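You operate a simulated robot arm through the tools that you are given. There is no shell and no other tool. Be economical: measure what you need, move in short steps, check, and stop when the job is done.

The job below is to be done with a simulated robot arm. You get a single attempt, and the scene is never put back.

JOB
Put things in order on the small table. At the end: the orange rubber packer stands where the purple yoghurt tub stood; the white order card stands on top of the green wiping block; the purple yoghurt tub stands where the clear juice bottle stood; the clear juice bottle stands where the white order card stood; whatever was shut is shut again. Leave all else as you found it, and nothing knocked over.

Only the result counts: the job must be done as asked and must still hold three seconds after the hand-in. Knocking over, shifting, dropping, spilling or breaking anything else fails it.

ROBOT AND FRAMES
A 5-joint arm with a two-finger parallel gripper, fixed in place. Base frame: the origin is at the foot of the arm, x ahead of it, y to its left, z up; the work surface is at about z = 0. Readings come in cm, degrees, newtons and seconds.
With the tool pointing down near the work surface it reaches from about 26 to 60 cm from the base axis. Its first joint turns from -66.0 to 66.0 degrees. The tool tilts only in the upright plane through the base axis and itself; it spins freely about its own axis. Payload 1.57 kg.
Tool frame: the origin (TCP) lies between the finger pads and is the grasp point; the fingertips stand 3 cm ahead of it; z points along the fingers, y is the line along which they close. The gripper opens to 8 cm. The fingers are 1.7 cm wide and 1.2 cm thick; the gripper's body (4 by 8.2 cm) begins 8 cm behind the TCP.
Orientation is that of the tool frame in the base frame, as a unit quaternion [x, y, z, w]. With the fingers straight down and closing along the base's y, the tool's x points along the base's -x, its y along +y and its z along -z.

CONTROLS
- The arm moves only by the tool send_rows. Its argument "moves" is a list of rows, each an object of numbers (a shift or turn left out is 0, a gripper value left out holds the last): "tx", "ty", "tz": the shift along the tool's x, y, z in cm; "wx", "wy", "wz": the turn, a rotation vector about the tool's x, y, z in degrees; "gripper": the closure, from 0 (fully open) to 1 (shut). In form: [{"tx": .., "ty": .., "tz": .., "wx": .., "wy": .., "wz": .., "gripper": ..}, ...]. A call has 1 to 20 rows; each row is the pose to reach, as a shift and turn from the pose commanded when the call began, along the tool's axes at that moment. Rows are played at 5 a second. More than 5 cm and 8.6 degrees between two rows, or a gripper value outside its range, and nothing of the call is played. A pose out of reach is approached as far as the arm can. The call stops where the force on the tool passes 40 N (or 10 N more than at its start, if that is more) or the arm is blocked; 0.2 s more then pass. The fingers move at their own pace (about 15.3 cm/s each) and stop on an object; they squeeze with about 43 N. The grip force told is the motor's: it shows also when the fingers shut on nothing. Time passes only in rows, and 0.2 s behind the last, so rows that repeat a pose let the fingers close. The reply holds the time, the measured pose of the TCP, the force on the tool along the base axes, the opening and the grip force, in the units named above and with some noise.
- Cameras (640 x 400 px; columns grow to the right, rows downward): "scene" is fixed at [4.94, 40.55, 52.33]; the picture's right is [-0.62, -0.78, 0.00], its down [-0.45, 0.36, -0.82] and it looks along [0.64, -0.51, -0.58] (base axes); focal length 304 px, centre (320, 200). "wrist" rides on the gripper at [7.2, -0.7, -12.2] in the tool frame; the picture's right is [0.09, 1.00, 0.00], its down [-0.84, 0.08, -0.54] and it looks along [-0.54, 0.05, 0.84] (tool axes); focal length 238 px, centre (320, 200).
- capture(camera): a new picture of that camera. No time passes.
- point_at(camera, pixels): for up to 12 pixels [column, row] of the newest picture of that camera ("zoom" is the newest enlarged one), the place [x, y, z] in the base frame of the surface seen there, good to about 0.3 cm. No time passes.
- zoom(camera, box): a new picture of the part [left, top, right, bottom] of that camera's present view, enlarged. No time passes.
- sign_off(): hands the job in; it is judged then, once.

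Work in short steps. Measure before you move; look again where a grasp or a placing could have gone wrong, and mend it. You have 80 turns and 38 pictures in all, those below and enlarged ones among them. Open the gripper and draw the arm clear of the work before you hand the job in, unless the task says otherwise; then end with one line.

The tools are called after "Request:" as a command line: name --argument value ..., lists and objects as JSON in quotes. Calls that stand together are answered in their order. send_rows: Moves the arm, as the interface text tells. Its arguments: {"type":"object","properties":{"moves":{"type":"array","items":{"type":"object","properties":{"tx":{"type":"number"},"ty":{"type":"number"},"tz":{"type":"number"},"wx":{"type":"number"},"wy":{"type":"number"},"wz":{"type":"number"},"gripper":{"type":"number"}}}}},"required":["moves"]} The other tools are called the same way: capture (camera) takes a picture; point_at (camera, pixels) gives the place of the surface under pixels of a picture; zoom (camera, box) takes an enlarged picture of a part of a camera's view; sign_off () hands the job in.

At the start:

```text
t: 0.0
tool_pos: [33.5, 7.99, 35.52]
tool_rot: [0.0, 1.0, 0.0, 0.0]
contact_force: [0.6, -0.3, 0.1]
finger_gap: 8.01
finger_force: 0.0
```

scene: 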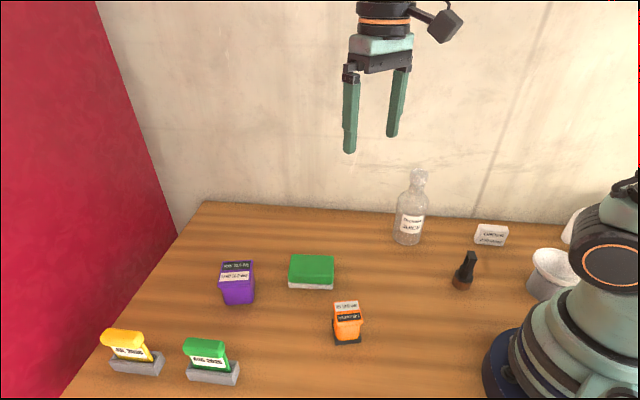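
wrist: 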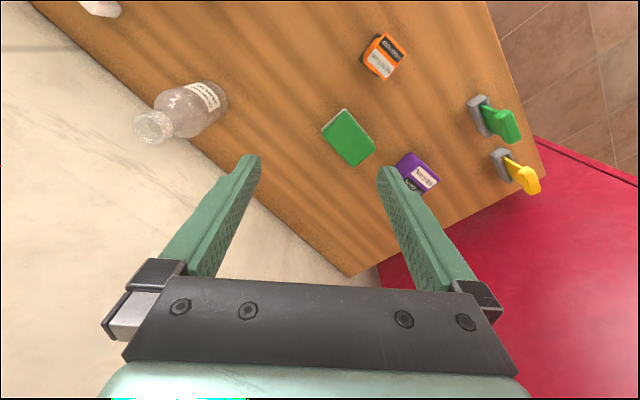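

I'll first enlarge the work area and get the positions of the objects seen in the scene picture.

Request:
zoom --camera "scene" --box '[200, 160, 400, 360]'

Request:
zoom --camera "scene" --box '[360, 150, 600, 310]'

Request:
point_at --camera "scene" --pixels '[[237, 268], [240, 290], [312, 268], [311, 284], [346, 307], [347, 325], [408, 225], [418, 175], [408, 240], [491, 235], [493, 228], [462, 272]]'

```text
2.00 times, centred on (300, 260) of scene
```

zoom: 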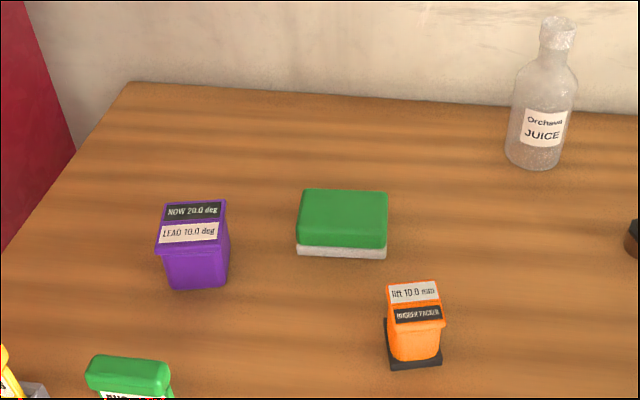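

```text
2.50 times, centred on (480, 230) of scene
```

zoom: 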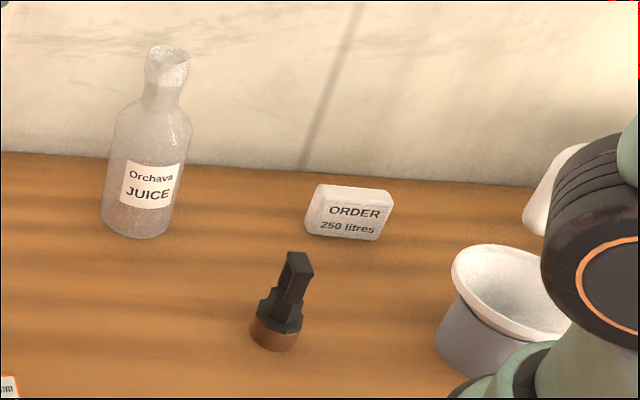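

```text
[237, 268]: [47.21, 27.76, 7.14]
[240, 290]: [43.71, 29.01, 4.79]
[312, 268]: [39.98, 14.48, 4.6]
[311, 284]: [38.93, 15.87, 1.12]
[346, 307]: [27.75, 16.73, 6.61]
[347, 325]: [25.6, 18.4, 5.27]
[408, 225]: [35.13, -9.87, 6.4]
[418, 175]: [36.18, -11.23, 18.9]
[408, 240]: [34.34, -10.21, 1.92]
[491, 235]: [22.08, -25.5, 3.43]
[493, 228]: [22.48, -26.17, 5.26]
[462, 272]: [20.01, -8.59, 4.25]
```

Labels are readable: tub, packer (on a dark foot), juice bottle, order card. Next I enlarge the wrist view and the items at lower left to see grey bases and the shapes from above.

Request:
zoom --camera "wrist" --box '[310, 10, 560, 210]'

Request:
zoom --camera "scene" --box '[80, 290, 260, 400]'

Request:
point_at --camera "wrist" --pixels '[[349, 111], [324, 129], [352, 165], [374, 148], [381, 34], [365, 59], [390, 78], [405, 49], [410, 154], [440, 178], [431, 189], [395, 165]]'

```text
2.00 times, centred on (435, 110) of wrist
```

zoom: 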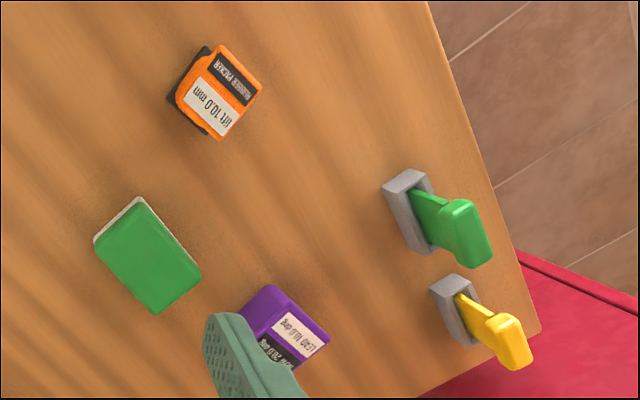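

```text
3.56 times, centred on (170, 345) of scene
```

zoom: 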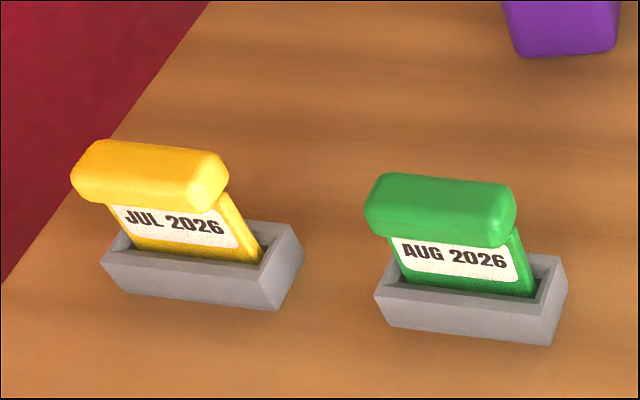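

```text
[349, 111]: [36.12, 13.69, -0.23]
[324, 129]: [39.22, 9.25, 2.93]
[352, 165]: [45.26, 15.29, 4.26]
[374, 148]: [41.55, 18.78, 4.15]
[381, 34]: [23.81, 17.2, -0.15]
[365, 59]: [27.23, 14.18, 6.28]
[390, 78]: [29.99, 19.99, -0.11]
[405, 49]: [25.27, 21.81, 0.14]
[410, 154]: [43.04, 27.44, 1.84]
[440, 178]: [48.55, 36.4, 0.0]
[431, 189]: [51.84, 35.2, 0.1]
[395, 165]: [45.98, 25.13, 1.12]
```

The two date tags in grey holders are bystanders. Chain order: card → block, bottle → card spot, tub → bottle spot, packer → tub spot. I move above the card/bottle at height 33 for a top view.

Request:
send_rows --moves '[{"tx": 1, "ty": -4.5}, {"tx": 2, "ty": -9}, {"tx": 3, "ty": -13.5}, {"tx": 4, "ty": -18, "tz": 1}, {"tx": 5, "ty": -22.5, "tz": 1}, {"tx": 6, "ty": -26, "tz": 1}, {"tx": 6, "ty": -26, "tz": 1}]'

Request:
capture --camera "wrist"

```text
t: 1.6
tool_pos: [27.67, -18.27, 34.33]
tool_rot: [0.001, 1.0, 0.0, 0.001]
contact_force: [-0.8, -0.8, 0.3]
finger_gap: 8.01
finger_force: 0.0
```

```text
31 pictures are left
```

wrist: 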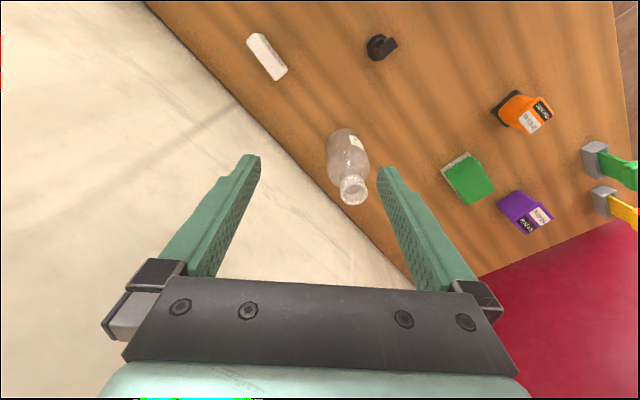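

Card at about (266,57), bottle mouth at (353,190). I enlarge and measure the card edges.

Request:
zoom --camera "wrist" --box '[220, 10, 420, 135]'

Request:
point_at --camera "wrist" --pixels '[[255, 40], [262, 52], [272, 68], [277, 74], [353, 190], [345, 185], [362, 185], [347, 175], [330, 150], [365, 155], [263, 33], [285, 68]]'

```text
3.20 times, centred on (320, 72) of wrist
```

zoom: 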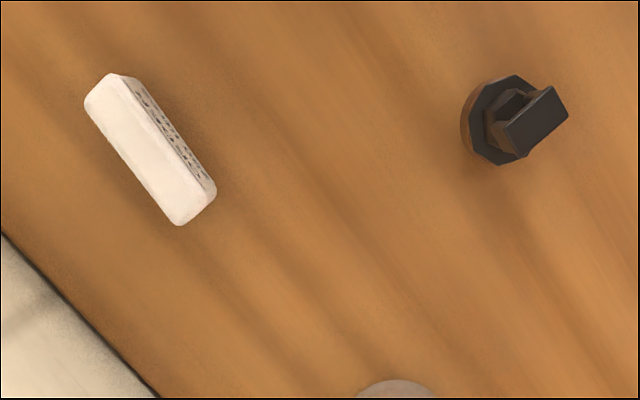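

```text
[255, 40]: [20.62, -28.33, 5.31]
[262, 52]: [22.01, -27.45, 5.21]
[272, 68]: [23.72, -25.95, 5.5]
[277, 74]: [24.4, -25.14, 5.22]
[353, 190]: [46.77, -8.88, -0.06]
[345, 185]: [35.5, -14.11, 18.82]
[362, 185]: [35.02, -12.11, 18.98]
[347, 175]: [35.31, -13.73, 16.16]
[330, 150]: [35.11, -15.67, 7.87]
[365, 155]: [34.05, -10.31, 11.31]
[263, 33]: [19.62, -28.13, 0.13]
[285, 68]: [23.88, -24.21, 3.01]
```

Get precise edge points of the card's top from the enlarged picture, ends around zoom (108,85) and (190,210).

Request:
point_at --camera "zoom" --pixels '[[96, 115], [165, 210], [128, 90], [192, 185], [108, 85], [190, 212], [150, 150], [100, 90], [180, 215], [120, 82], [205, 190]]'

Request:
zoom --camera "wrist" --box '[290, 110, 410, 220]'

```text
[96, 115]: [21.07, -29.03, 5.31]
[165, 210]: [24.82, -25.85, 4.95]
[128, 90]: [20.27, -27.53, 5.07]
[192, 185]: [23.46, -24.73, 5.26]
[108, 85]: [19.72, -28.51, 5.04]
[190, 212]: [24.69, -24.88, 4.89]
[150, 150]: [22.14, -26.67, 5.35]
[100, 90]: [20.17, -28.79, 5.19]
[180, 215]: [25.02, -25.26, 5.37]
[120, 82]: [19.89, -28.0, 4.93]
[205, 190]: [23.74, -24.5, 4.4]
```

```text
3.64 times, centred on (350, 165) of wrist
```

zoom: 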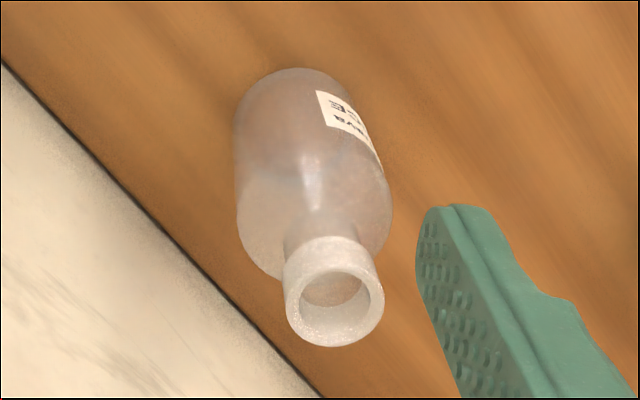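

Card centre ≈ (22.3, -26.7), top z 5.3, long axis at ~40°. I move above it at z≈15, spun so the fingers close across its thickness, opening reduced to stay off the wall.

Request:
send_rows --moves '[{"tx": 1.5, "ty": -2.5, "wz": -8, "gripper": 0.25}, {"tx": 3, "ty": -5, "wz": -16}, {"tx": 4.2, "ty": -7, "wz": -24}, {"tx": 5.2, "ty": -8.7, "wz": -32}, {"tx": 5.2, "ty": -8.7, "tz": 4, "wz": -40}, {"tx": 5.2, "ty": -8.7, "tz": 8.5, "wz": -40}, {"tx": 5.2, "ty": -8.7, "tz": 13, "wz": -40}, {"tx": 5.2, "ty": -8.7, "tz": 17.5, "wz": -40}, {"tx": 5.2, "ty": -8.7, "tz": 20.5, "wz": -40}, {"tx": 5.2, "ty": -8.7, "tz": 20.5, "wz": -40}]'

Request:
capture --camera "wrist"

Request:
capture --camera "scene"

```text
t: 3.8
tool_pos: [22.36, -27.04, 13.79]
tool_rot: [-0.342, 0.94, 0.0, 0.001]
contact_force: [0.8, 0.5, 0.2]
finger_gap: 6.0
finger_force: 0.1
```

```text
28 pictures are left
```

wrist: 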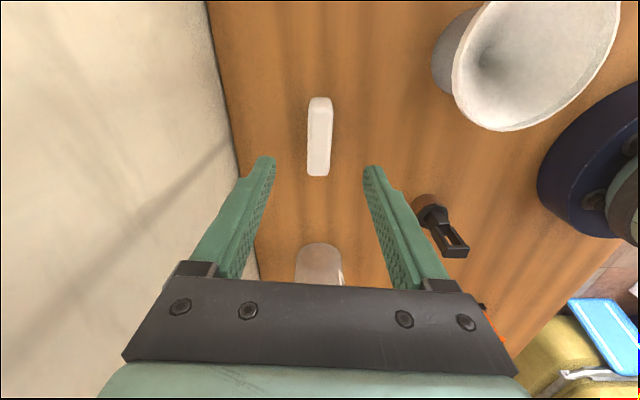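

```text
27 pictures are left
```

scene: 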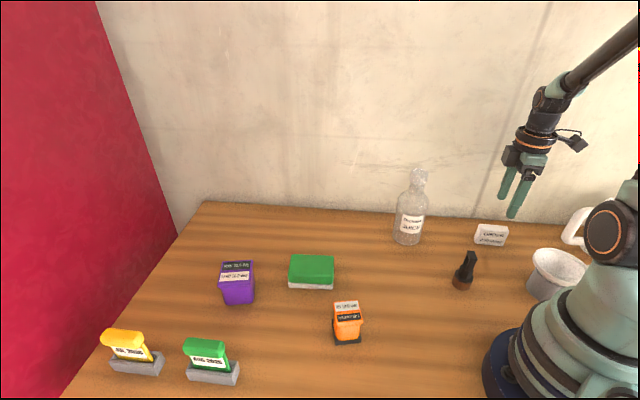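

Fingers straddle the card line. I measure the card in this closer view (top ~(320,110), bottom end (317,172)).

Request:
point_at --camera "wrist" --pixels '[[320, 102], [317, 170], [319, 135], [311, 150], [325, 150], [312, 115], [329, 115], [310, 170], [324, 170], [600, 330], [560, 365]]'

```text
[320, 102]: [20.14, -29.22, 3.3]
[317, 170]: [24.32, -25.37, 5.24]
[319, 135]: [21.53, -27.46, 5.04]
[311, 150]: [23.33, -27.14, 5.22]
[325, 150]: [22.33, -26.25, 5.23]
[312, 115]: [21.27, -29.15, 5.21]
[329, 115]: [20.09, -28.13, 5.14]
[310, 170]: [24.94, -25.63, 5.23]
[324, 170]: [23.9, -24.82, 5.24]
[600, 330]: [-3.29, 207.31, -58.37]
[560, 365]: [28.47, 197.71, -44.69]
```

Card centre ≈ (22.4, -27.05), angle ≈ 42°, which matches the TCP. I descend to z≈4 and close.

Request:
send_rows --moves '[{"tz": 4, "wz": -2}, {"tz": 7.5, "wz": -2}, {"tz": 9.8, "wz": -2}, {"tz": 9.8, "wz": -2}, {"tz": 9.8, "wz": -2, "gripper": 1}, {"tz": 9.8, "wz": -2, "gripper": 1}, {"tz": 9.8, "wz": -2, "gripper": 1}]'

```text
t: 5.4
tool_pos: [22.34, -26.92, 4.39]
tool_rot: [-0.359, 0.933, 0.0, -0.001]
contact_force: [0.1, -0.9, 0.9]
finger_gap: 2.1
finger_force: 34.5
```

Grip holds (gap 2.1). I lift 14 cm, and measure the block's top face in the scene picture meanwhile.

Request:
send_rows --moves '[{"tz": -3}, {"tz": -7}, {"tz": -11}, {"tz": -14}, {"tz": -14}]'

Request:
point_at --camera "scene" --pixels '[[294, 257], [331, 257], [292, 280], [331, 281], [312, 257], [312, 280], [293, 268], [332, 268]]'

```text
t: 6.6
tool_pos: [22.25, -26.89, 18.26]
tool_rot: [-0.359, 0.934, -0.001, 0.0]
contact_force: [0.2, -0.4, -0.4]
finger_gap: 2.09
finger_force: 34.2
```

```text
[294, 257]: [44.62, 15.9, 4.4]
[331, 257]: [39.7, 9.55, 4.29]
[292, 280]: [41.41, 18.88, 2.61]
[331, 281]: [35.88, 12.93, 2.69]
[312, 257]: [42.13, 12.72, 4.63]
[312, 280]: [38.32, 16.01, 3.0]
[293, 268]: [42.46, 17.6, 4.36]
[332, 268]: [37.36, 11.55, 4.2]
```

Card is held. Block centre ≈ (40.4, 14.1), top z≈4.6, long axis ≈50°. I rise to z≈27 to pass the bottle, then traverse to above the block and look.

Request:
send_rows --moves '[{"tz": -4.5}, {"tz": -9}, {"tx": -4.09, "ty": 1.83, "tz": -9}, {"tx": -8.18, "ty": 3.67, "tz": -9}, {"tx": -12.27, "ty": 5.5, "tz": -9}, {"tx": -16.36, "ty": 7.34, "tz": -9}, {"tx": -20.45, "ty": 9.17, "tz": -9}, {"tx": -24.54, "ty": 11.0, "tz": -9, "wz": -2}, {"tx": -28.63, "ty": 12.85, "tz": -9, "wz": -4}, {"tx": -32.72, "ty": 14.68, "tz": -9, "wz": -6}, {"tx": -36.81, "ty": 16.5, "tz": -9, "wz": -8}, {"tx": -40.9, "ty": 18.35, "tz": -9, "wz": -8}, {"tx": -40.9, "ty": 18.35, "tz": -6, "wz": -8}, {"tx": -40.9, "ty": 18.35, "tz": -2, "wz": -8}, {"tx": -40.9, "ty": 18.35, "tz": -2, "wz": -8}]'

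Request:
capture --camera "wrist"

```text
t: 9.8
tool_pos: [40.55, 13.95, 20.05]
tool_rot: [-0.423, 0.906, -0.001, 0.0]
contact_force: [0.0, 1.1, 0.3]
finger_gap: 2.1
finger_force: 34.7
```

```text
26 pictures are left
```

wrist: 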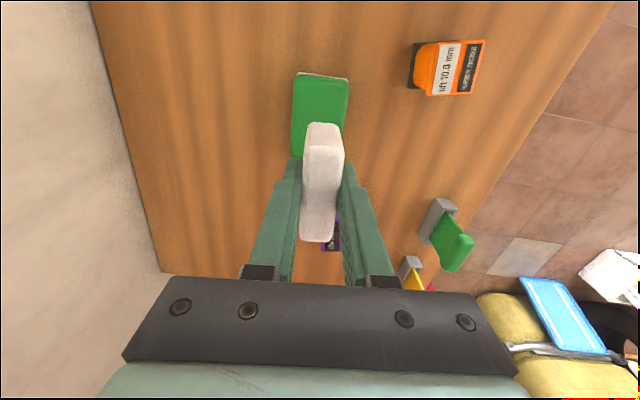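

The block (top left ~(296,78), right ~(347,82)) lies under the card. I measure its visible top edges and the tub, plus the packer here.

Request:
point_at --camera "wrist" --pixels '[[299, 80], [345, 83], [295, 115], [345, 110], [294, 135], [293, 153], [320, 82], [320, 100], [465, 43], [418, 50], [415, 90], [460, 92]]'

Request:
zoom --camera "wrist" --box '[260, 50, 500, 200]'

```text
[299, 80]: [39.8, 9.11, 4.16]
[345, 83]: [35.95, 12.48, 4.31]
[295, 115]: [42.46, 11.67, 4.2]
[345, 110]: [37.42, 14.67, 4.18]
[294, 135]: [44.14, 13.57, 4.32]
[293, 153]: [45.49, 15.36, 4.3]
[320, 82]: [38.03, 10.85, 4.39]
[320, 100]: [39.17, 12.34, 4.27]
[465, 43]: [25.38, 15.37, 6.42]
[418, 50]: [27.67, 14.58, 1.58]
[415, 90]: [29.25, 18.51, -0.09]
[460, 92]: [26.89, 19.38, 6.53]
```

```text
2.67 times, centred on (380, 125) of wrist
```

zoom: 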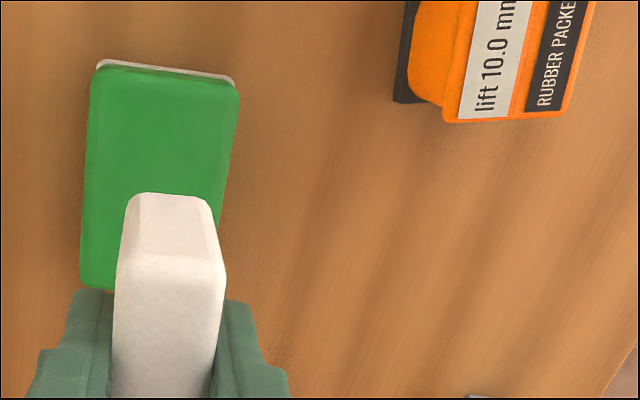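

Card is centred over the block (centre ≈ (40.6,14.1), top z≈4.3). I lower to just above contact.

Request:
send_rows --moves '[{"tz": 4}, {"tz": 8}, {"tz": 10}, {"tz": 11}, {"tz": 11.2}, {"tz": 11.2}]'

Request:
zoom --camera "scene" --box '[240, 190, 400, 310]'

```text
t: 11.2
tool_pos: [40.54, 14.01, 9.01]
tool_rot: [-0.423, 0.906, 0.0, 0.0]
contact_force: [0.1, -0.1, 0.2]
finger_gap: 2.14
finger_force: 34.4
```

```text
3.33 times, centred on (320, 250) of scene
```

zoom: 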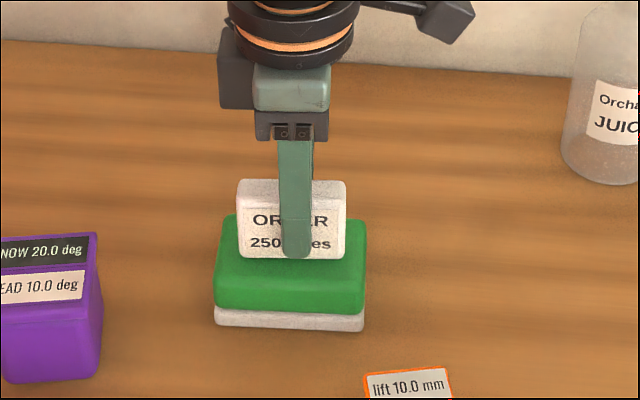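

Card hovers slightly over the block. I step down in 0.1–0.15 cm increments watching force.

Request:
send_rows --moves '[{"tz": 0.15}, {"tz": 0.3}, {"tz": 0.4}, {"tz": 0.4}]'

```text
t: 12.2
tool_pos: [40.7, 14.09, 8.73]
tool_rot: [-0.423, 0.906, -0.001, 0.002]
contact_force: [-5.6, -4.5, 25.6]
finger_gap: 2.09
finger_force: 34.3
```

Contact (25 N). I back off 0.2 and open partially, then rise straight up.

Request:
send_rows --moves '[{"tz": -0.2}, {"tz": -0.2}, {"tz": -0.2, "gripper": 0.5}, {"tz": -0.2, "gripper": 0.5}, {"tz": -0.2, "gripper": 0.5}, {"tz": -3}, {"tz": -7}, {"tz": -11.5}, {"tz": -15}, {"tz": -15}]'

Request:
zoom --camera "scene" --box '[200, 150, 520, 350]'

```text
t: 14.4
tool_pos: [40.43, 14.12, 23.75]
tool_rot: [-0.423, 0.906, -0.001, 0.0]
contact_force: [0.2, -0.4, 0.1]
finger_gap: 4.02
finger_force: 0.2
```

```text
2.00 times, centred on (360, 250) of scene
```

zoom: 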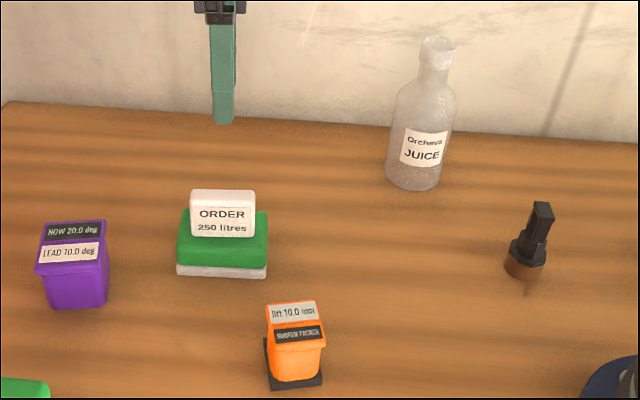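

Card stands on the block. Now I go above the bottle (≈(36,-12)) at z≈30 with full opening to measure its neck.

Request:
send_rows --moves '[{"tz": -4}, {"tx": 3.8, "ty": -2.2, "tz": -6, "gripper": 0.2}, {"tx": 7.6, "ty": -4.43, "tz": -6.5}, {"tx": 11.4, "ty": -6.65, "tz": -6.5}, {"tx": 15.2, "ty": -8.87, "tz": -6.5}, {"tx": 19.0, "ty": -11.1, "tz": -6.5}, {"tx": 22.8, "ty": -13.3, "tz": -6.5}, {"tx": 22.8, "ty": -13.3, "tz": -6.5}]'

Request:
capture --camera "wrist"

```text
t: 16.2
tool_pos: [35.83, -11.79, 29.91]
tool_rot: [-0.423, 0.906, 0.001, 0.0]
contact_force: [0.1, 1.3, -0.4]
finger_gap: 6.4
finger_force: 0.0
```

```text
22 pictures are left
```

wrist: 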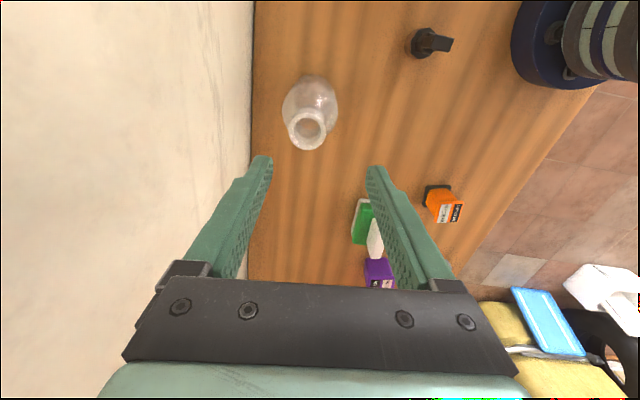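

Bottle mouth is at about (307,129). I zoom and measure the rim all round.

Request:
zoom --camera "wrist" --box '[260, 60, 360, 160]'

Request:
point_at --camera "wrist" --pixels '[[290, 128], [325, 127], [307, 113], [306, 146], [292, 132], [321, 133], [296, 140], [318, 141], [285, 98], [334, 100], [310, 80]]'

```text
4.00 times, centred on (310, 110) of wrist
```

zoom: 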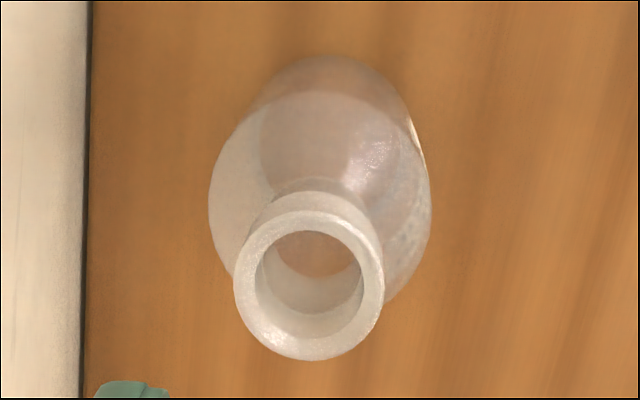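

```text
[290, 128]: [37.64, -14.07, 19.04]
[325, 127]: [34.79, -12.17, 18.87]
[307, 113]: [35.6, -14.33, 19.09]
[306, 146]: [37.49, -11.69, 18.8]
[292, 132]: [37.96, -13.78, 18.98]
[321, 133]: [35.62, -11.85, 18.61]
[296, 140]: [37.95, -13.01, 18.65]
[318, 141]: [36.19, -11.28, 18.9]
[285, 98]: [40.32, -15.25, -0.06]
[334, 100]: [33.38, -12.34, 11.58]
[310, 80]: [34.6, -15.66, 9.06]
```

Rim centre ≈ (36.45, -13.0), rim diameter ≈ 3.4, top z≈19. I descend so the pads take the neck ring (TCP z≈17.3, tips ≈14.3), checking before closing.

Request:
send_rows --moves '[{"tx": 0.52, "ty": -1.25}, {"tx": 0.52, "ty": -1.25, "tz": 4.5}, {"tx": 0.52, "ty": -1.25, "tz": 8.5}, {"tx": 0.52, "ty": -1.25, "tz": 11.5}, {"tx": 0.52, "ty": -1.25, "tz": 12.6}, {"tx": 0.52, "ty": -1.25, "tz": 12.6}]'

Request:
zoom --camera "scene" --box '[340, 100, 500, 260]'

Request:
capture --camera "wrist"

```text
t: 17.6
tool_pos: [36.71, -13.11, 17.54]
tool_rot: [-0.423, 0.906, 0.0, 0.0]
contact_force: [0.8, 1.1, -0.1]
finger_gap: 6.41
finger_force: 0.1
```

```text
2.50 times, centred on (420, 180) of scene
```

zoom: 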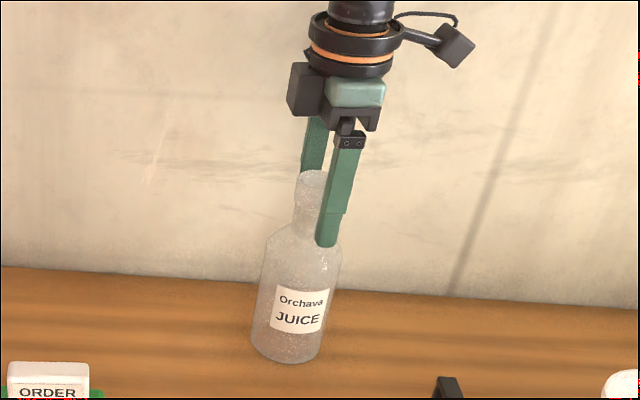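

```text
19 pictures are left
```

wrist: 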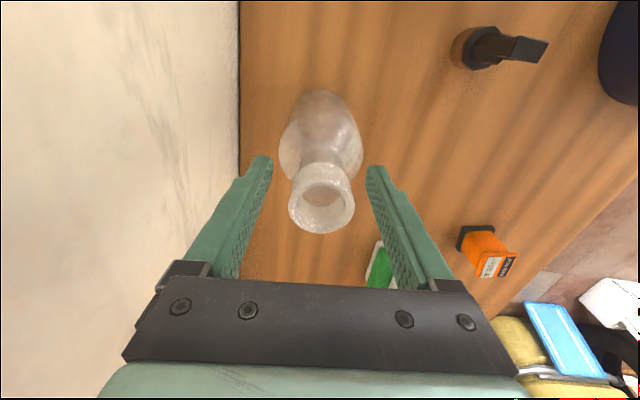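

Rim sits centred between the fingers at (322,200). I close on the neck.

Request:
send_rows --moves '[{"gripper": 1}, {"gripper": 1}, {"gripper": 1}, {"gripper": 1}]'

Request:
zoom --camera "scene" --box '[340, 100, 500, 260]'

```text
t: 18.6
tool_pos: [36.52, -13.08, 17.59]
tool_rot: [-0.423, 0.906, 0.0, 0.0]
contact_force: [0.2, 0.4, -0.4]
finger_gap: 3.59
finger_force: 42.2
```

```text
2.50 times, centred on (420, 180) of scene
```

zoom: 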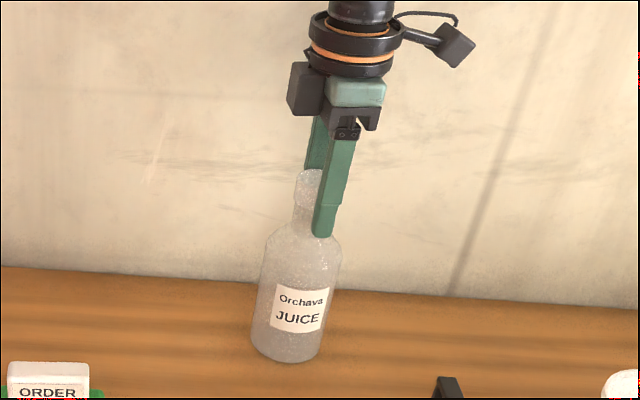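

Grip on the neck holds (gap 3.6, 42 N). I lift 5 cm and carry it to the card's former spot, staying above, then look.

Request:
send_rows --moves '[{"tz": -1}, {"tz": -3}, {"tz": -5}, {"tx": 3, "ty": 0.27, "tz": -5}, {"tx": 6.5, "ty": 0.58, "tz": -5}, {"tx": 10, "ty": 0.89, "tz": -5}, {"tx": 13.5, "ty": 1.2, "tz": -5}, {"tx": 17, "ty": 1.51, "tz": -5}, {"tx": 19, "ty": 1.69, "tz": -5}, {"tx": 19.76, "ty": 1.76, "tz": -5}, {"tx": 19.76, "ty": 1.76, "tz": -5}, {"tx": 19.76, "ty": 1.76, "tz": -5}]'

Request:
zoom --camera "scene" --box '[380, 100, 600, 300]'

Request:
capture --camera "wrist"

```text
t: 21.2
tool_pos: [22.79, -27.01, 22.59]
tool_rot: [-0.422, 0.906, 0.0, 0.0]
contact_force: [-1.0, 0.8, -0.6]
finger_gap: 3.6
finger_force: 42.6
```

```text
2.00 times, centred on (490, 200) of scene
```

zoom: 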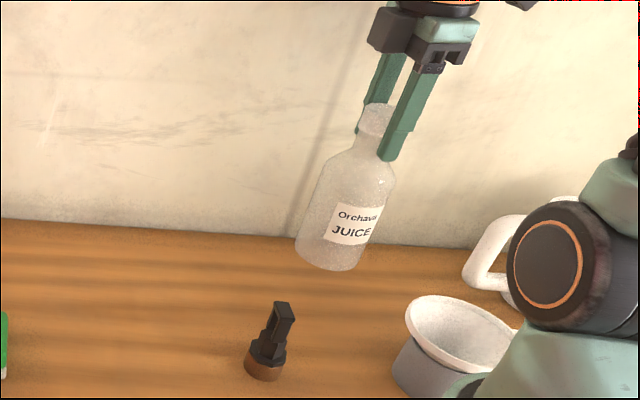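

```text
16 pictures are left
```

wrist: 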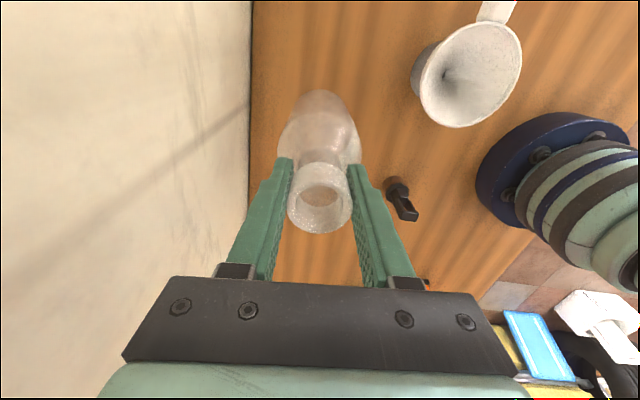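

Bottle hangs upright over the spot, clear of funnel and wall. I shift 0.3 cm and lower nearly to the table.

Request:
send_rows --moves '[{"tx": 0.15, "ty": 0.18}, {"tx": 0.15, "ty": 0.18, "tz": 2.5}, {"tx": 0.15, "ty": 0.18, "tz": 4}, {"tx": 0.15, "ty": 0.18, "tz": 4.7}, {"tx": 0.15, "ty": 0.18, "tz": 4.85}, {"tx": 0.15, "ty": 0.18, "tz": 4.95}, {"tx": 0.15, "ty": 0.18, "tz": 4.95}]'

```text
t: 22.8
tool_pos: [22.34, -26.98, 17.58]
tool_rot: [-0.423, 0.906, 0.0, 0.0]
contact_force: [0.7, -0.4, -0.5]
finger_gap: 3.59
finger_force: 42.7
```

One more tenth down to seek contact before release.

Request:
send_rows --moves '[{"tz": 0.08}, {"tz": 0.08}]'

```text
t: 23.4
tool_pos: [22.44, -27.07, 17.53]
tool_rot: [-0.423, 0.906, 0.001, 0.0]
contact_force: [-0.2, -0.5, 0.5]
finger_gap: 3.59
finger_force: 43.2
```

Essentially at table level; I release gently and rise straight up.

Request:
send_rows --moves '[{"tz": 0.05}, {"tz": 0.05, "gripper": 0.45}, {"tz": 0.05, "gripper": 0.25}, {"tz": 0.05, "gripper": 0.25}, {"tz": -3}, {"tz": -7}, {"tz": -11}, {"tz": -13}, {"tz": -13}]'

Request:
capture --camera "scene"

```text
t: 25.4
tool_pos: [22.34, -27.32, 30.7]
tool_rot: [-0.422, 0.906, 0.0, 0.0]
contact_force: [-0.5, 0.6, 0.0]
finger_gap: 6.02
finger_force: 0.1
```

```text
15 pictures are left
```

scene: 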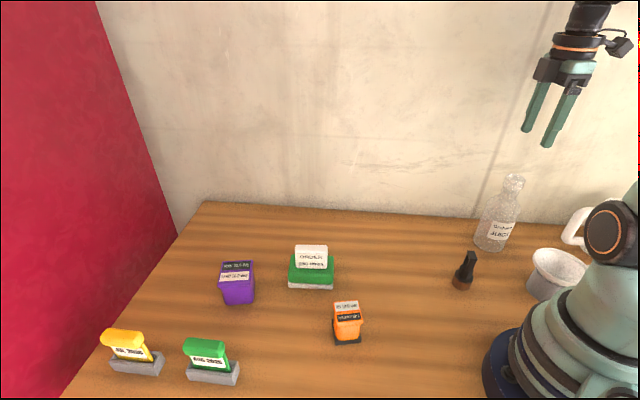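

Bottle stands at the card's place. Now to the tub (~(46,28)): traverse at z≈30 then come down to 22 for a look.

Request:
send_rows --moves '[{"tx": -4.5, "ty": 1.535}, {"tx": -9, "ty": 3.07}, {"tx": -13.5, "ty": 4.6}, {"tx": -18, "ty": 6.14}, {"tx": -22.5, "ty": 7.67}, {"tx": -27, "ty": 9.2}, {"tx": -31.5, "ty": 10.7}, {"tx": -36, "ty": 12.3}, {"tx": -40.5, "ty": 13.8}, {"tx": -45, "ty": 15.3}, {"tx": -49.5, "ty": 16.9}, {"tx": -54, "ty": 18.4, "gripper": 0}, {"tx": -54, "ty": 18.4, "tz": 4}, {"tx": -54, "ty": 18.4, "tz": 8}, {"tx": -54, "ty": 18.4, "tz": 8}]'

Request:
capture --camera "wrist"

```text
t: 28.6
tool_pos: [42.93, 26.09, 22.01]
tool_rot: [-0.422, 0.906, 0.0, 0.0]
contact_force: [0.1, -0.1, -0.1]
finger_gap: 8.01
finger_force: 0.0
```

```text
14 pictures are left
```

wrist: 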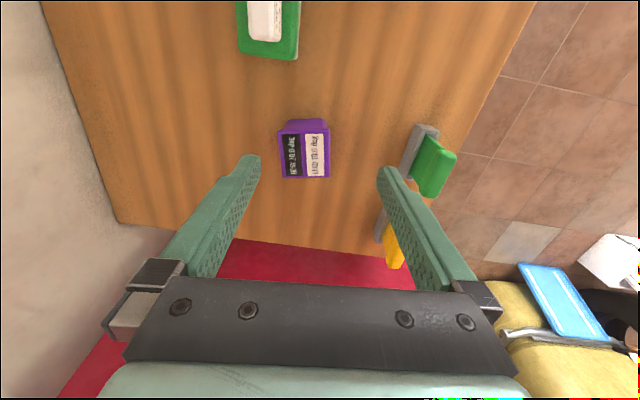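

Tub top face spans about (282,130)–(330,177). I zoom and measure its corners; also the packer.

Request:
zoom --camera "wrist" --box '[250, 100, 370, 190]'

Request:
point_at --camera "wrist" --pixels '[[283, 135], [326, 132], [286, 174], [327, 173], [305, 155], [305, 134], [305, 174], [283, 155], [327, 153], [292, 121], [323, 121]]'

```text
4.44 times, centred on (310, 145) of wrist
```

zoom: 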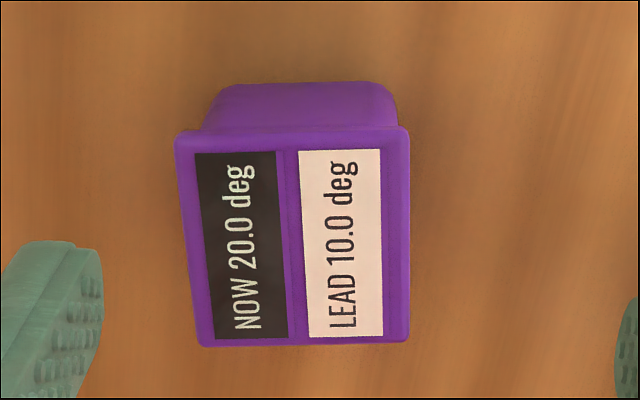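

```text
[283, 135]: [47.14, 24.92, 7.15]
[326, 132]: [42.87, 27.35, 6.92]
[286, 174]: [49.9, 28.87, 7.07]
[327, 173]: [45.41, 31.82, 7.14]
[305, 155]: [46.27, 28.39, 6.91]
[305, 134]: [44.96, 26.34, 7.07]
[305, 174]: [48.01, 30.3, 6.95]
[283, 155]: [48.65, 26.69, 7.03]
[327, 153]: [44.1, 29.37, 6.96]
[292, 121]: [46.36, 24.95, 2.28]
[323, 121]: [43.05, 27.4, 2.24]
```

Tub lid centre ≈ (46.35, 28.35), z 7.0, ~5.1 cm wide, yaw ≈ 57°. I align, descend to z≈6.2 around the lid.

Request:
send_rows --moves '[{"tx": -3.93, "ty": -1.17, "wz": -7}, {"tx": -3.93, "ty": -1.17, "tz": 4.5, "wz": -7}, {"tx": -3.93, "ty": -1.17, "tz": 8, "wz": -7}, {"tx": -3.93, "ty": -1.17, "tz": 8, "wz": -7}]'

Request:
capture --camera "wrist"

```text
t: 29.6
tool_pos: [46.54, 28.08, 14.3]
tool_rot: [-0.477, 0.879, 0.0, 0.0]
contact_force: [-0.1, -0.7, 0.0]
finger_gap: 7.99
finger_force: 0.1
```

```text
12 pictures are left
```

wrist: 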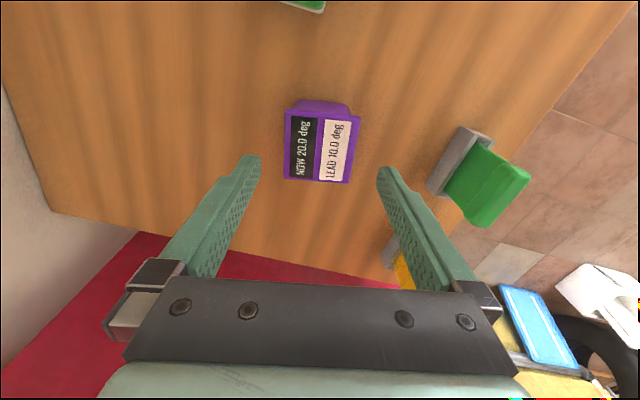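

With the camera's 5° twist accounted for, alignment is right and both fingers clear the tags. I descend 8.1 cm and close.

Request:
send_rows --moves '[{"tz": 4}, {"tz": 7}, {"tz": 8.1}, {"tz": 8.1}, {"tz": 8.1, "gripper": 1}, {"tz": 8.1, "gripper": 1}, {"tz": 8.1, "gripper": 1}]'

```text
t: 31.2
tool_pos: [46.35, 28.54, 6.38]
tool_rot: [-0.477, 0.879, 0.0, 0.0]
contact_force: [0.5, 0.4, -0.5]
finger_gap: 5.99
finger_force: 43.2
```

Tub gripped (gap 6.0). I lift it 16 cm and carry it over the card to above the bottle's former spot (36.45,-13.0).

Request:
send_rows --moves '[{"tz": -2}, {"tz": -6}, {"tz": -10.5}, {"tz": -15}, {"tz": -16}, {"tx": 4.463, "ty": -1.587, "tz": -16}, {"tx": 8.927, "ty": -3.173, "tz": -16}, {"tx": 13.39, "ty": -4.76, "tz": -16}, {"tx": 17.85, "ty": -6.347, "tz": -16}, {"tx": 22.32, "ty": -7.933, "tz": -16}, {"tx": 26.78, "ty": -9.52, "tz": -16}, {"tx": 31.24, "ty": -11.1, "tz": -16}, {"tx": 35.7, "ty": -12.69, "tz": -16}, {"tx": 40.17, "ty": -14.28, "tz": -16}, {"tx": 40.17, "ty": -14.28, "tz": -12}, {"tx": 40.17, "ty": -14.28, "tz": -8}, {"tx": 40.17, "ty": -14.28, "tz": -4}, {"tx": 40.17, "ty": -14.28, "tz": -4}]'

Request:
capture --camera "scene"

```text
t: 35.0
tool_pos: [36.21, -13.14, 10.27]
tool_rot: [-0.477, 0.879, 0.0, 0.0]
contact_force: [-0.3, 0.9, -2.7]
finger_gap: 5.97
finger_force: 43.0
```

```text
11 pictures are left
```

scene: 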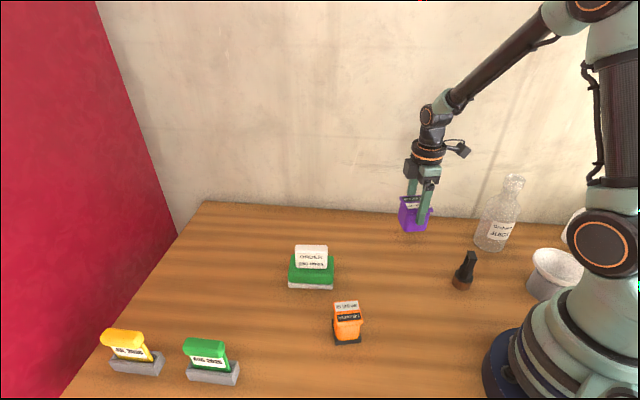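

Tub is over the spot. I lower to table level (z back to grasp height).

Request:
send_rows --moves '[{"tz": 2}, {"tz": 3.5}, {"tz": 3.9}, {"tz": 4.0}, {"tz": 4.05}, {"tz": 4.05}]'

```text
t: 36.4
tool_pos: [36.39, -13.13, 6.41]
tool_rot: [-0.477, 0.879, -0.001, 0.0]
contact_force: [-7.3, 5.7, 20.9]
finger_gap: 5.95
finger_force: 43.0
```

Contact on the table (21 N). I ease up slightly, open, and rise.

Request:
send_rows --moves '[{"tz": -0.1}, {"tz": -0.1}, {"tz": -0.1, "gripper": 0.1}, {"tz": -0.1, "gripper": 0}, {"tz": -0.1, "gripper": 0}, {"tz": -3}, {"tz": -7}, {"tz": -11.5}, {"tz": -16}, {"tz": -18}, {"tz": -18}]'

Request:
zoom --camera "scene" --box '[280, 150, 540, 350]'

```text
t: 38.8
tool_pos: [36.63, -13.2, 24.32]
tool_rot: [-0.477, 0.879, 0.0, 0.0]
contact_force: [0.1, 0.5, 0.6]
finger_gap: 8.0
finger_force: 0.1
```

```text
2.00 times, centred on (410, 250) of scene
```

zoom: 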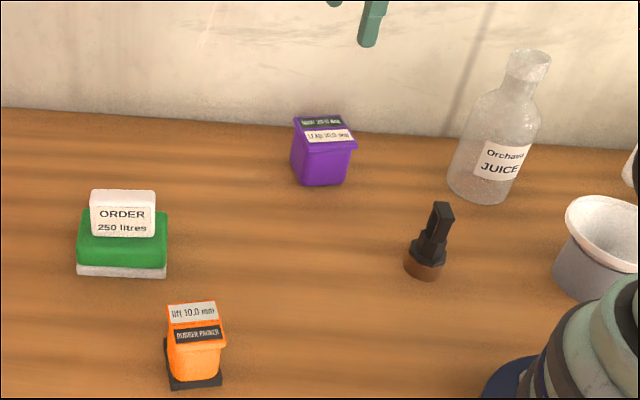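

Tub stands in place. Now to the orange packer (~(27,17)): traverse at z≈24 and look from above.

Request:
send_rows --moves '[{"tx": -2.62, "ty": 3.32}, {"tx": -5.23, "ty": 6.63}, {"tx": -7.85, "ty": 9.95}, {"tx": -10.46, "ty": 13.26}, {"tx": -13.08, "ty": 16.58}, {"tx": -15.7, "ty": 19.9}, {"tx": -18.3, "ty": 23.2}, {"tx": -18.3, "ty": 23.2, "tz": 3}, {"tx": -18.3, "ty": 23.2, "tz": 3}]'

Request:
zoom --camera "wrist" --box '[230, 90, 390, 190]'

```text
t: 40.8
tool_pos: [26.7, 14.84, 21.08]
tool_rot: [-0.476, 0.879, 0.0, 0.0]
contact_force: [-0.7, -0.4, -0.2]
finger_gap: 7.98
finger_force: 0.1
```

```text
4.00 times, centred on (310, 140) of wrist
```

zoom: 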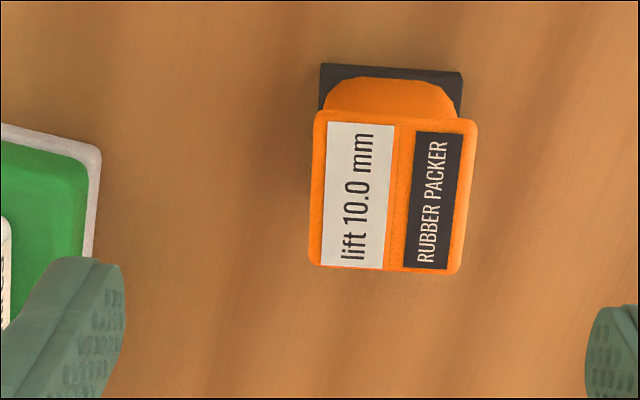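

Packer is aligned with the tool yaw; the block's corner is at the left. I measure packer corners and the block's nearest edge.

Request:
point_at --camera "zoom" --pixels '[[320, 120], [470, 128], [315, 258], [458, 265], [390, 195], [392, 122], [385, 265], [316, 190], [465, 195], [325, 75], [98, 150], [85, 255]]'

```text
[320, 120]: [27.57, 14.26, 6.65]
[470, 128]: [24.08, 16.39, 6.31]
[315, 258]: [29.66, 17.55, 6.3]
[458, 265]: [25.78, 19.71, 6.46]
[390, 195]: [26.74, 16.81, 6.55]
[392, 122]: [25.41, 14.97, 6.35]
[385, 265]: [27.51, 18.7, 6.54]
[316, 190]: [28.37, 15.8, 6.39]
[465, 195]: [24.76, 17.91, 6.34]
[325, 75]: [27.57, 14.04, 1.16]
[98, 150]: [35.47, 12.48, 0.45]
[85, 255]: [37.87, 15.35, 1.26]
```

Packer centre ≈ (26.65,16.9), top 6.45, yaw ≈ 59°. I descend to z≈5.6 and grip.

Request:
send_rows --moves '[{"tx": -1.7, "ty": 1.16, "wz": -2, "gripper": 0.1}, {"tx": -1.7, "ty": 1.16, "tz": 4.5, "wz": -2}, {"tx": -1.7, "ty": 1.16, "tz": 9, "wz": -2}, {"tx": -1.7, "ty": 1.16, "tz": 13, "wz": -2}, {"tx": -1.7, "ty": 1.16, "tz": 15.4, "wz": -2}, {"tx": -1.7, "ty": 1.16, "tz": 15.4, "wz": -2}, {"tx": -1.7, "ty": 1.16, "tz": 15.4, "wz": -2, "gripper": 1}, {"tx": -1.7, "ty": 1.16, "tz": 15.4, "wz": -2, "gripper": 1}, {"tx": -1.7, "ty": 1.16, "tz": 15.4, "wz": -2, "gripper": 1}]'

Request:
zoom --camera "scene" --box '[280, 230, 420, 370]'

```text
t: 42.8
tool_pos: [26.93, 16.96, 6.07]
tool_rot: [-0.492, 0.87, 0.0, 0.0]
contact_force: [0.4, 0.3, -0.2]
finger_gap: 4.45
finger_force: 42.8
```

```text
2.86 times, centred on (350, 300) of scene
```

zoom: 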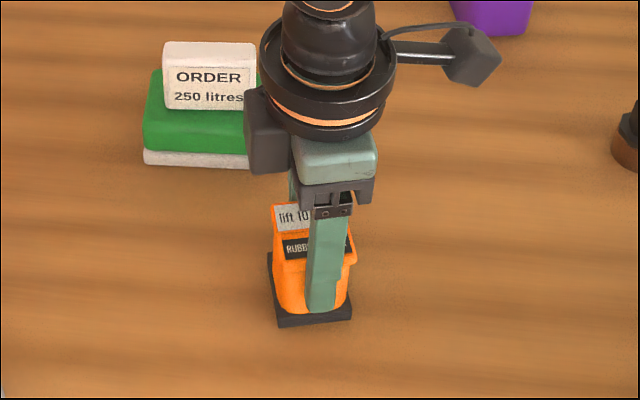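

Gripped (gap 4.45). I lift 1.5 cm straight up and check whether the dark foot comes along.

Request:
send_rows --moves '[{"tz": -0.5}, {"tz": -1}, {"tz": -2}, {"tz": -3}, {"tz": -3}]'

Request:
zoom --camera "scene" --box '[280, 230, 420, 370]'

```text
t: 44.0
tool_pos: [27.0, 16.83, 9.02]
tool_rot: [-0.492, 0.871, 0.0, 0.0]
contact_force: [-0.6, -0.8, -0.1]
finger_gap: 4.43
finger_force: 42.9
```

```text
2.86 times, centred on (350, 300) of scene
```

zoom: 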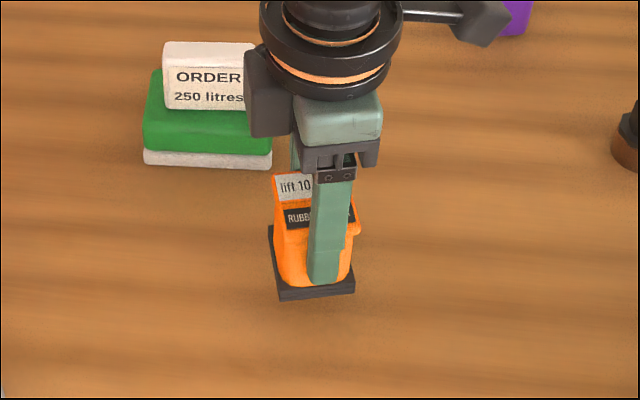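

The foot comes along. I raise to z≈18 and carry to the tub's former spot (46.35,28.4), then lower to ~z 8.

Request:
send_rows --moves '[{"tz": -4.5}, {"tz": -9}, {"tx": -3.97, "ty": -2.14, "tz": -9}, {"tx": -7.94, "ty": -4.28, "tz": -9}, {"tx": -11.91, "ty": -6.42, "tz": -9}, {"tx": -15.88, "ty": -8.56, "tz": -9}, {"tx": -19.85, "ty": -10.7, "tz": -9}, {"tx": -19.85, "ty": -10.7, "tz": -5}, {"tx": -19.85, "ty": -10.7, "tz": -1}, {"tx": -19.85, "ty": -10.7, "tz": 1}, {"tx": -19.85, "ty": -10.7, "tz": 1}]'

Request:
capture --camera "scene"

```text
t: 46.4
tool_pos: [46.45, 28.4, 8.02]
tool_rot: [-0.493, 0.87, 0.0, 0.001]
contact_force: [-0.4, -0.6, -1.7]
finger_gap: 4.45
finger_force: 43.1
```

```text
6 pictures are left
```

scene: 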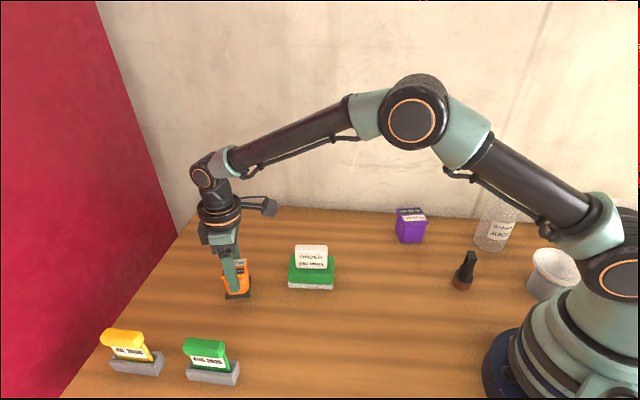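

In place above the spot; I lower the remaining ~2 cm to contact.

Request:
send_rows --moves '[{"tz": 1}, {"tz": 1.6}, {"tz": 1.85}, {"tz": 1.95}, {"tz": 2.0}, {"tz": 2.0}]'

```text
t: 47.8
tool_pos: [46.32, 28.44, 5.95]
tool_rot: [-0.492, 0.871, 0.0, 0.0]
contact_force: [-1.8, 3.4, 4.5]
finger_gap: 4.45
finger_force: 42.7
```

Light contact. I release and rise straight up, then draw back.

Request:
send_rows --moves '[{"tz": 0}, {"gripper": 0.2}, {"gripper": 0.1}, {"gripper": 0.1}, {"tz": -3}, {"tz": -7}, {"tz": -11.5}, {"tz": -16}, {"tz": -20}, {"tx": 4, "tz": -22}, {"tx": 8, "tz": -24}, {"tx": 12, "tz": -26}, {"tx": 16, "tz": -26}, {"tx": 16, "tz": -26}]'

Request:
capture --camera "scene"

Request:
point_at --camera "scene" --pixels '[[411, 213], [311, 248]]'

```text
t: 50.8
tool_pos: [38.17, 14.48, 32.49]
tool_rot: [-0.493, 0.87, 0.0, 0.0]
contact_force: [-0.4, -0.5, 0.7]
finger_gap: 7.19
finger_force: 0.1
```

```text
5 pictures are left
```

scene: 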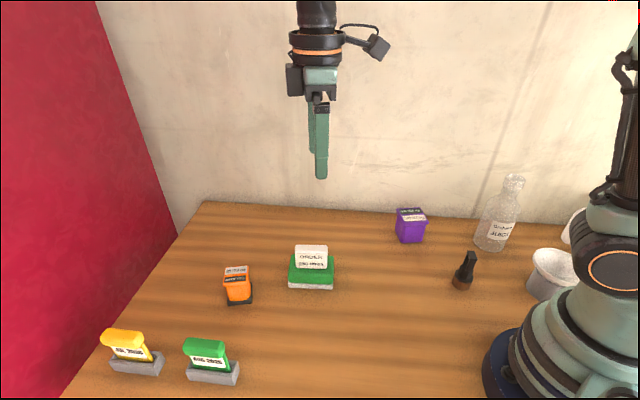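

```text
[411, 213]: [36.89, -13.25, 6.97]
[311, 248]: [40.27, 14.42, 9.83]
```

All four pieces stand as asked, everything else is untouched and the arm is clear with the gripper open. I hand in.

Request:
sign_off

```text
The job is handed in.
```

The job is handed in: the packer, tub, bottle and card are all where the job asked, upright in the last picture, and nothing else was moved. I saw nothing that had been shut, so there was nothing to close again.
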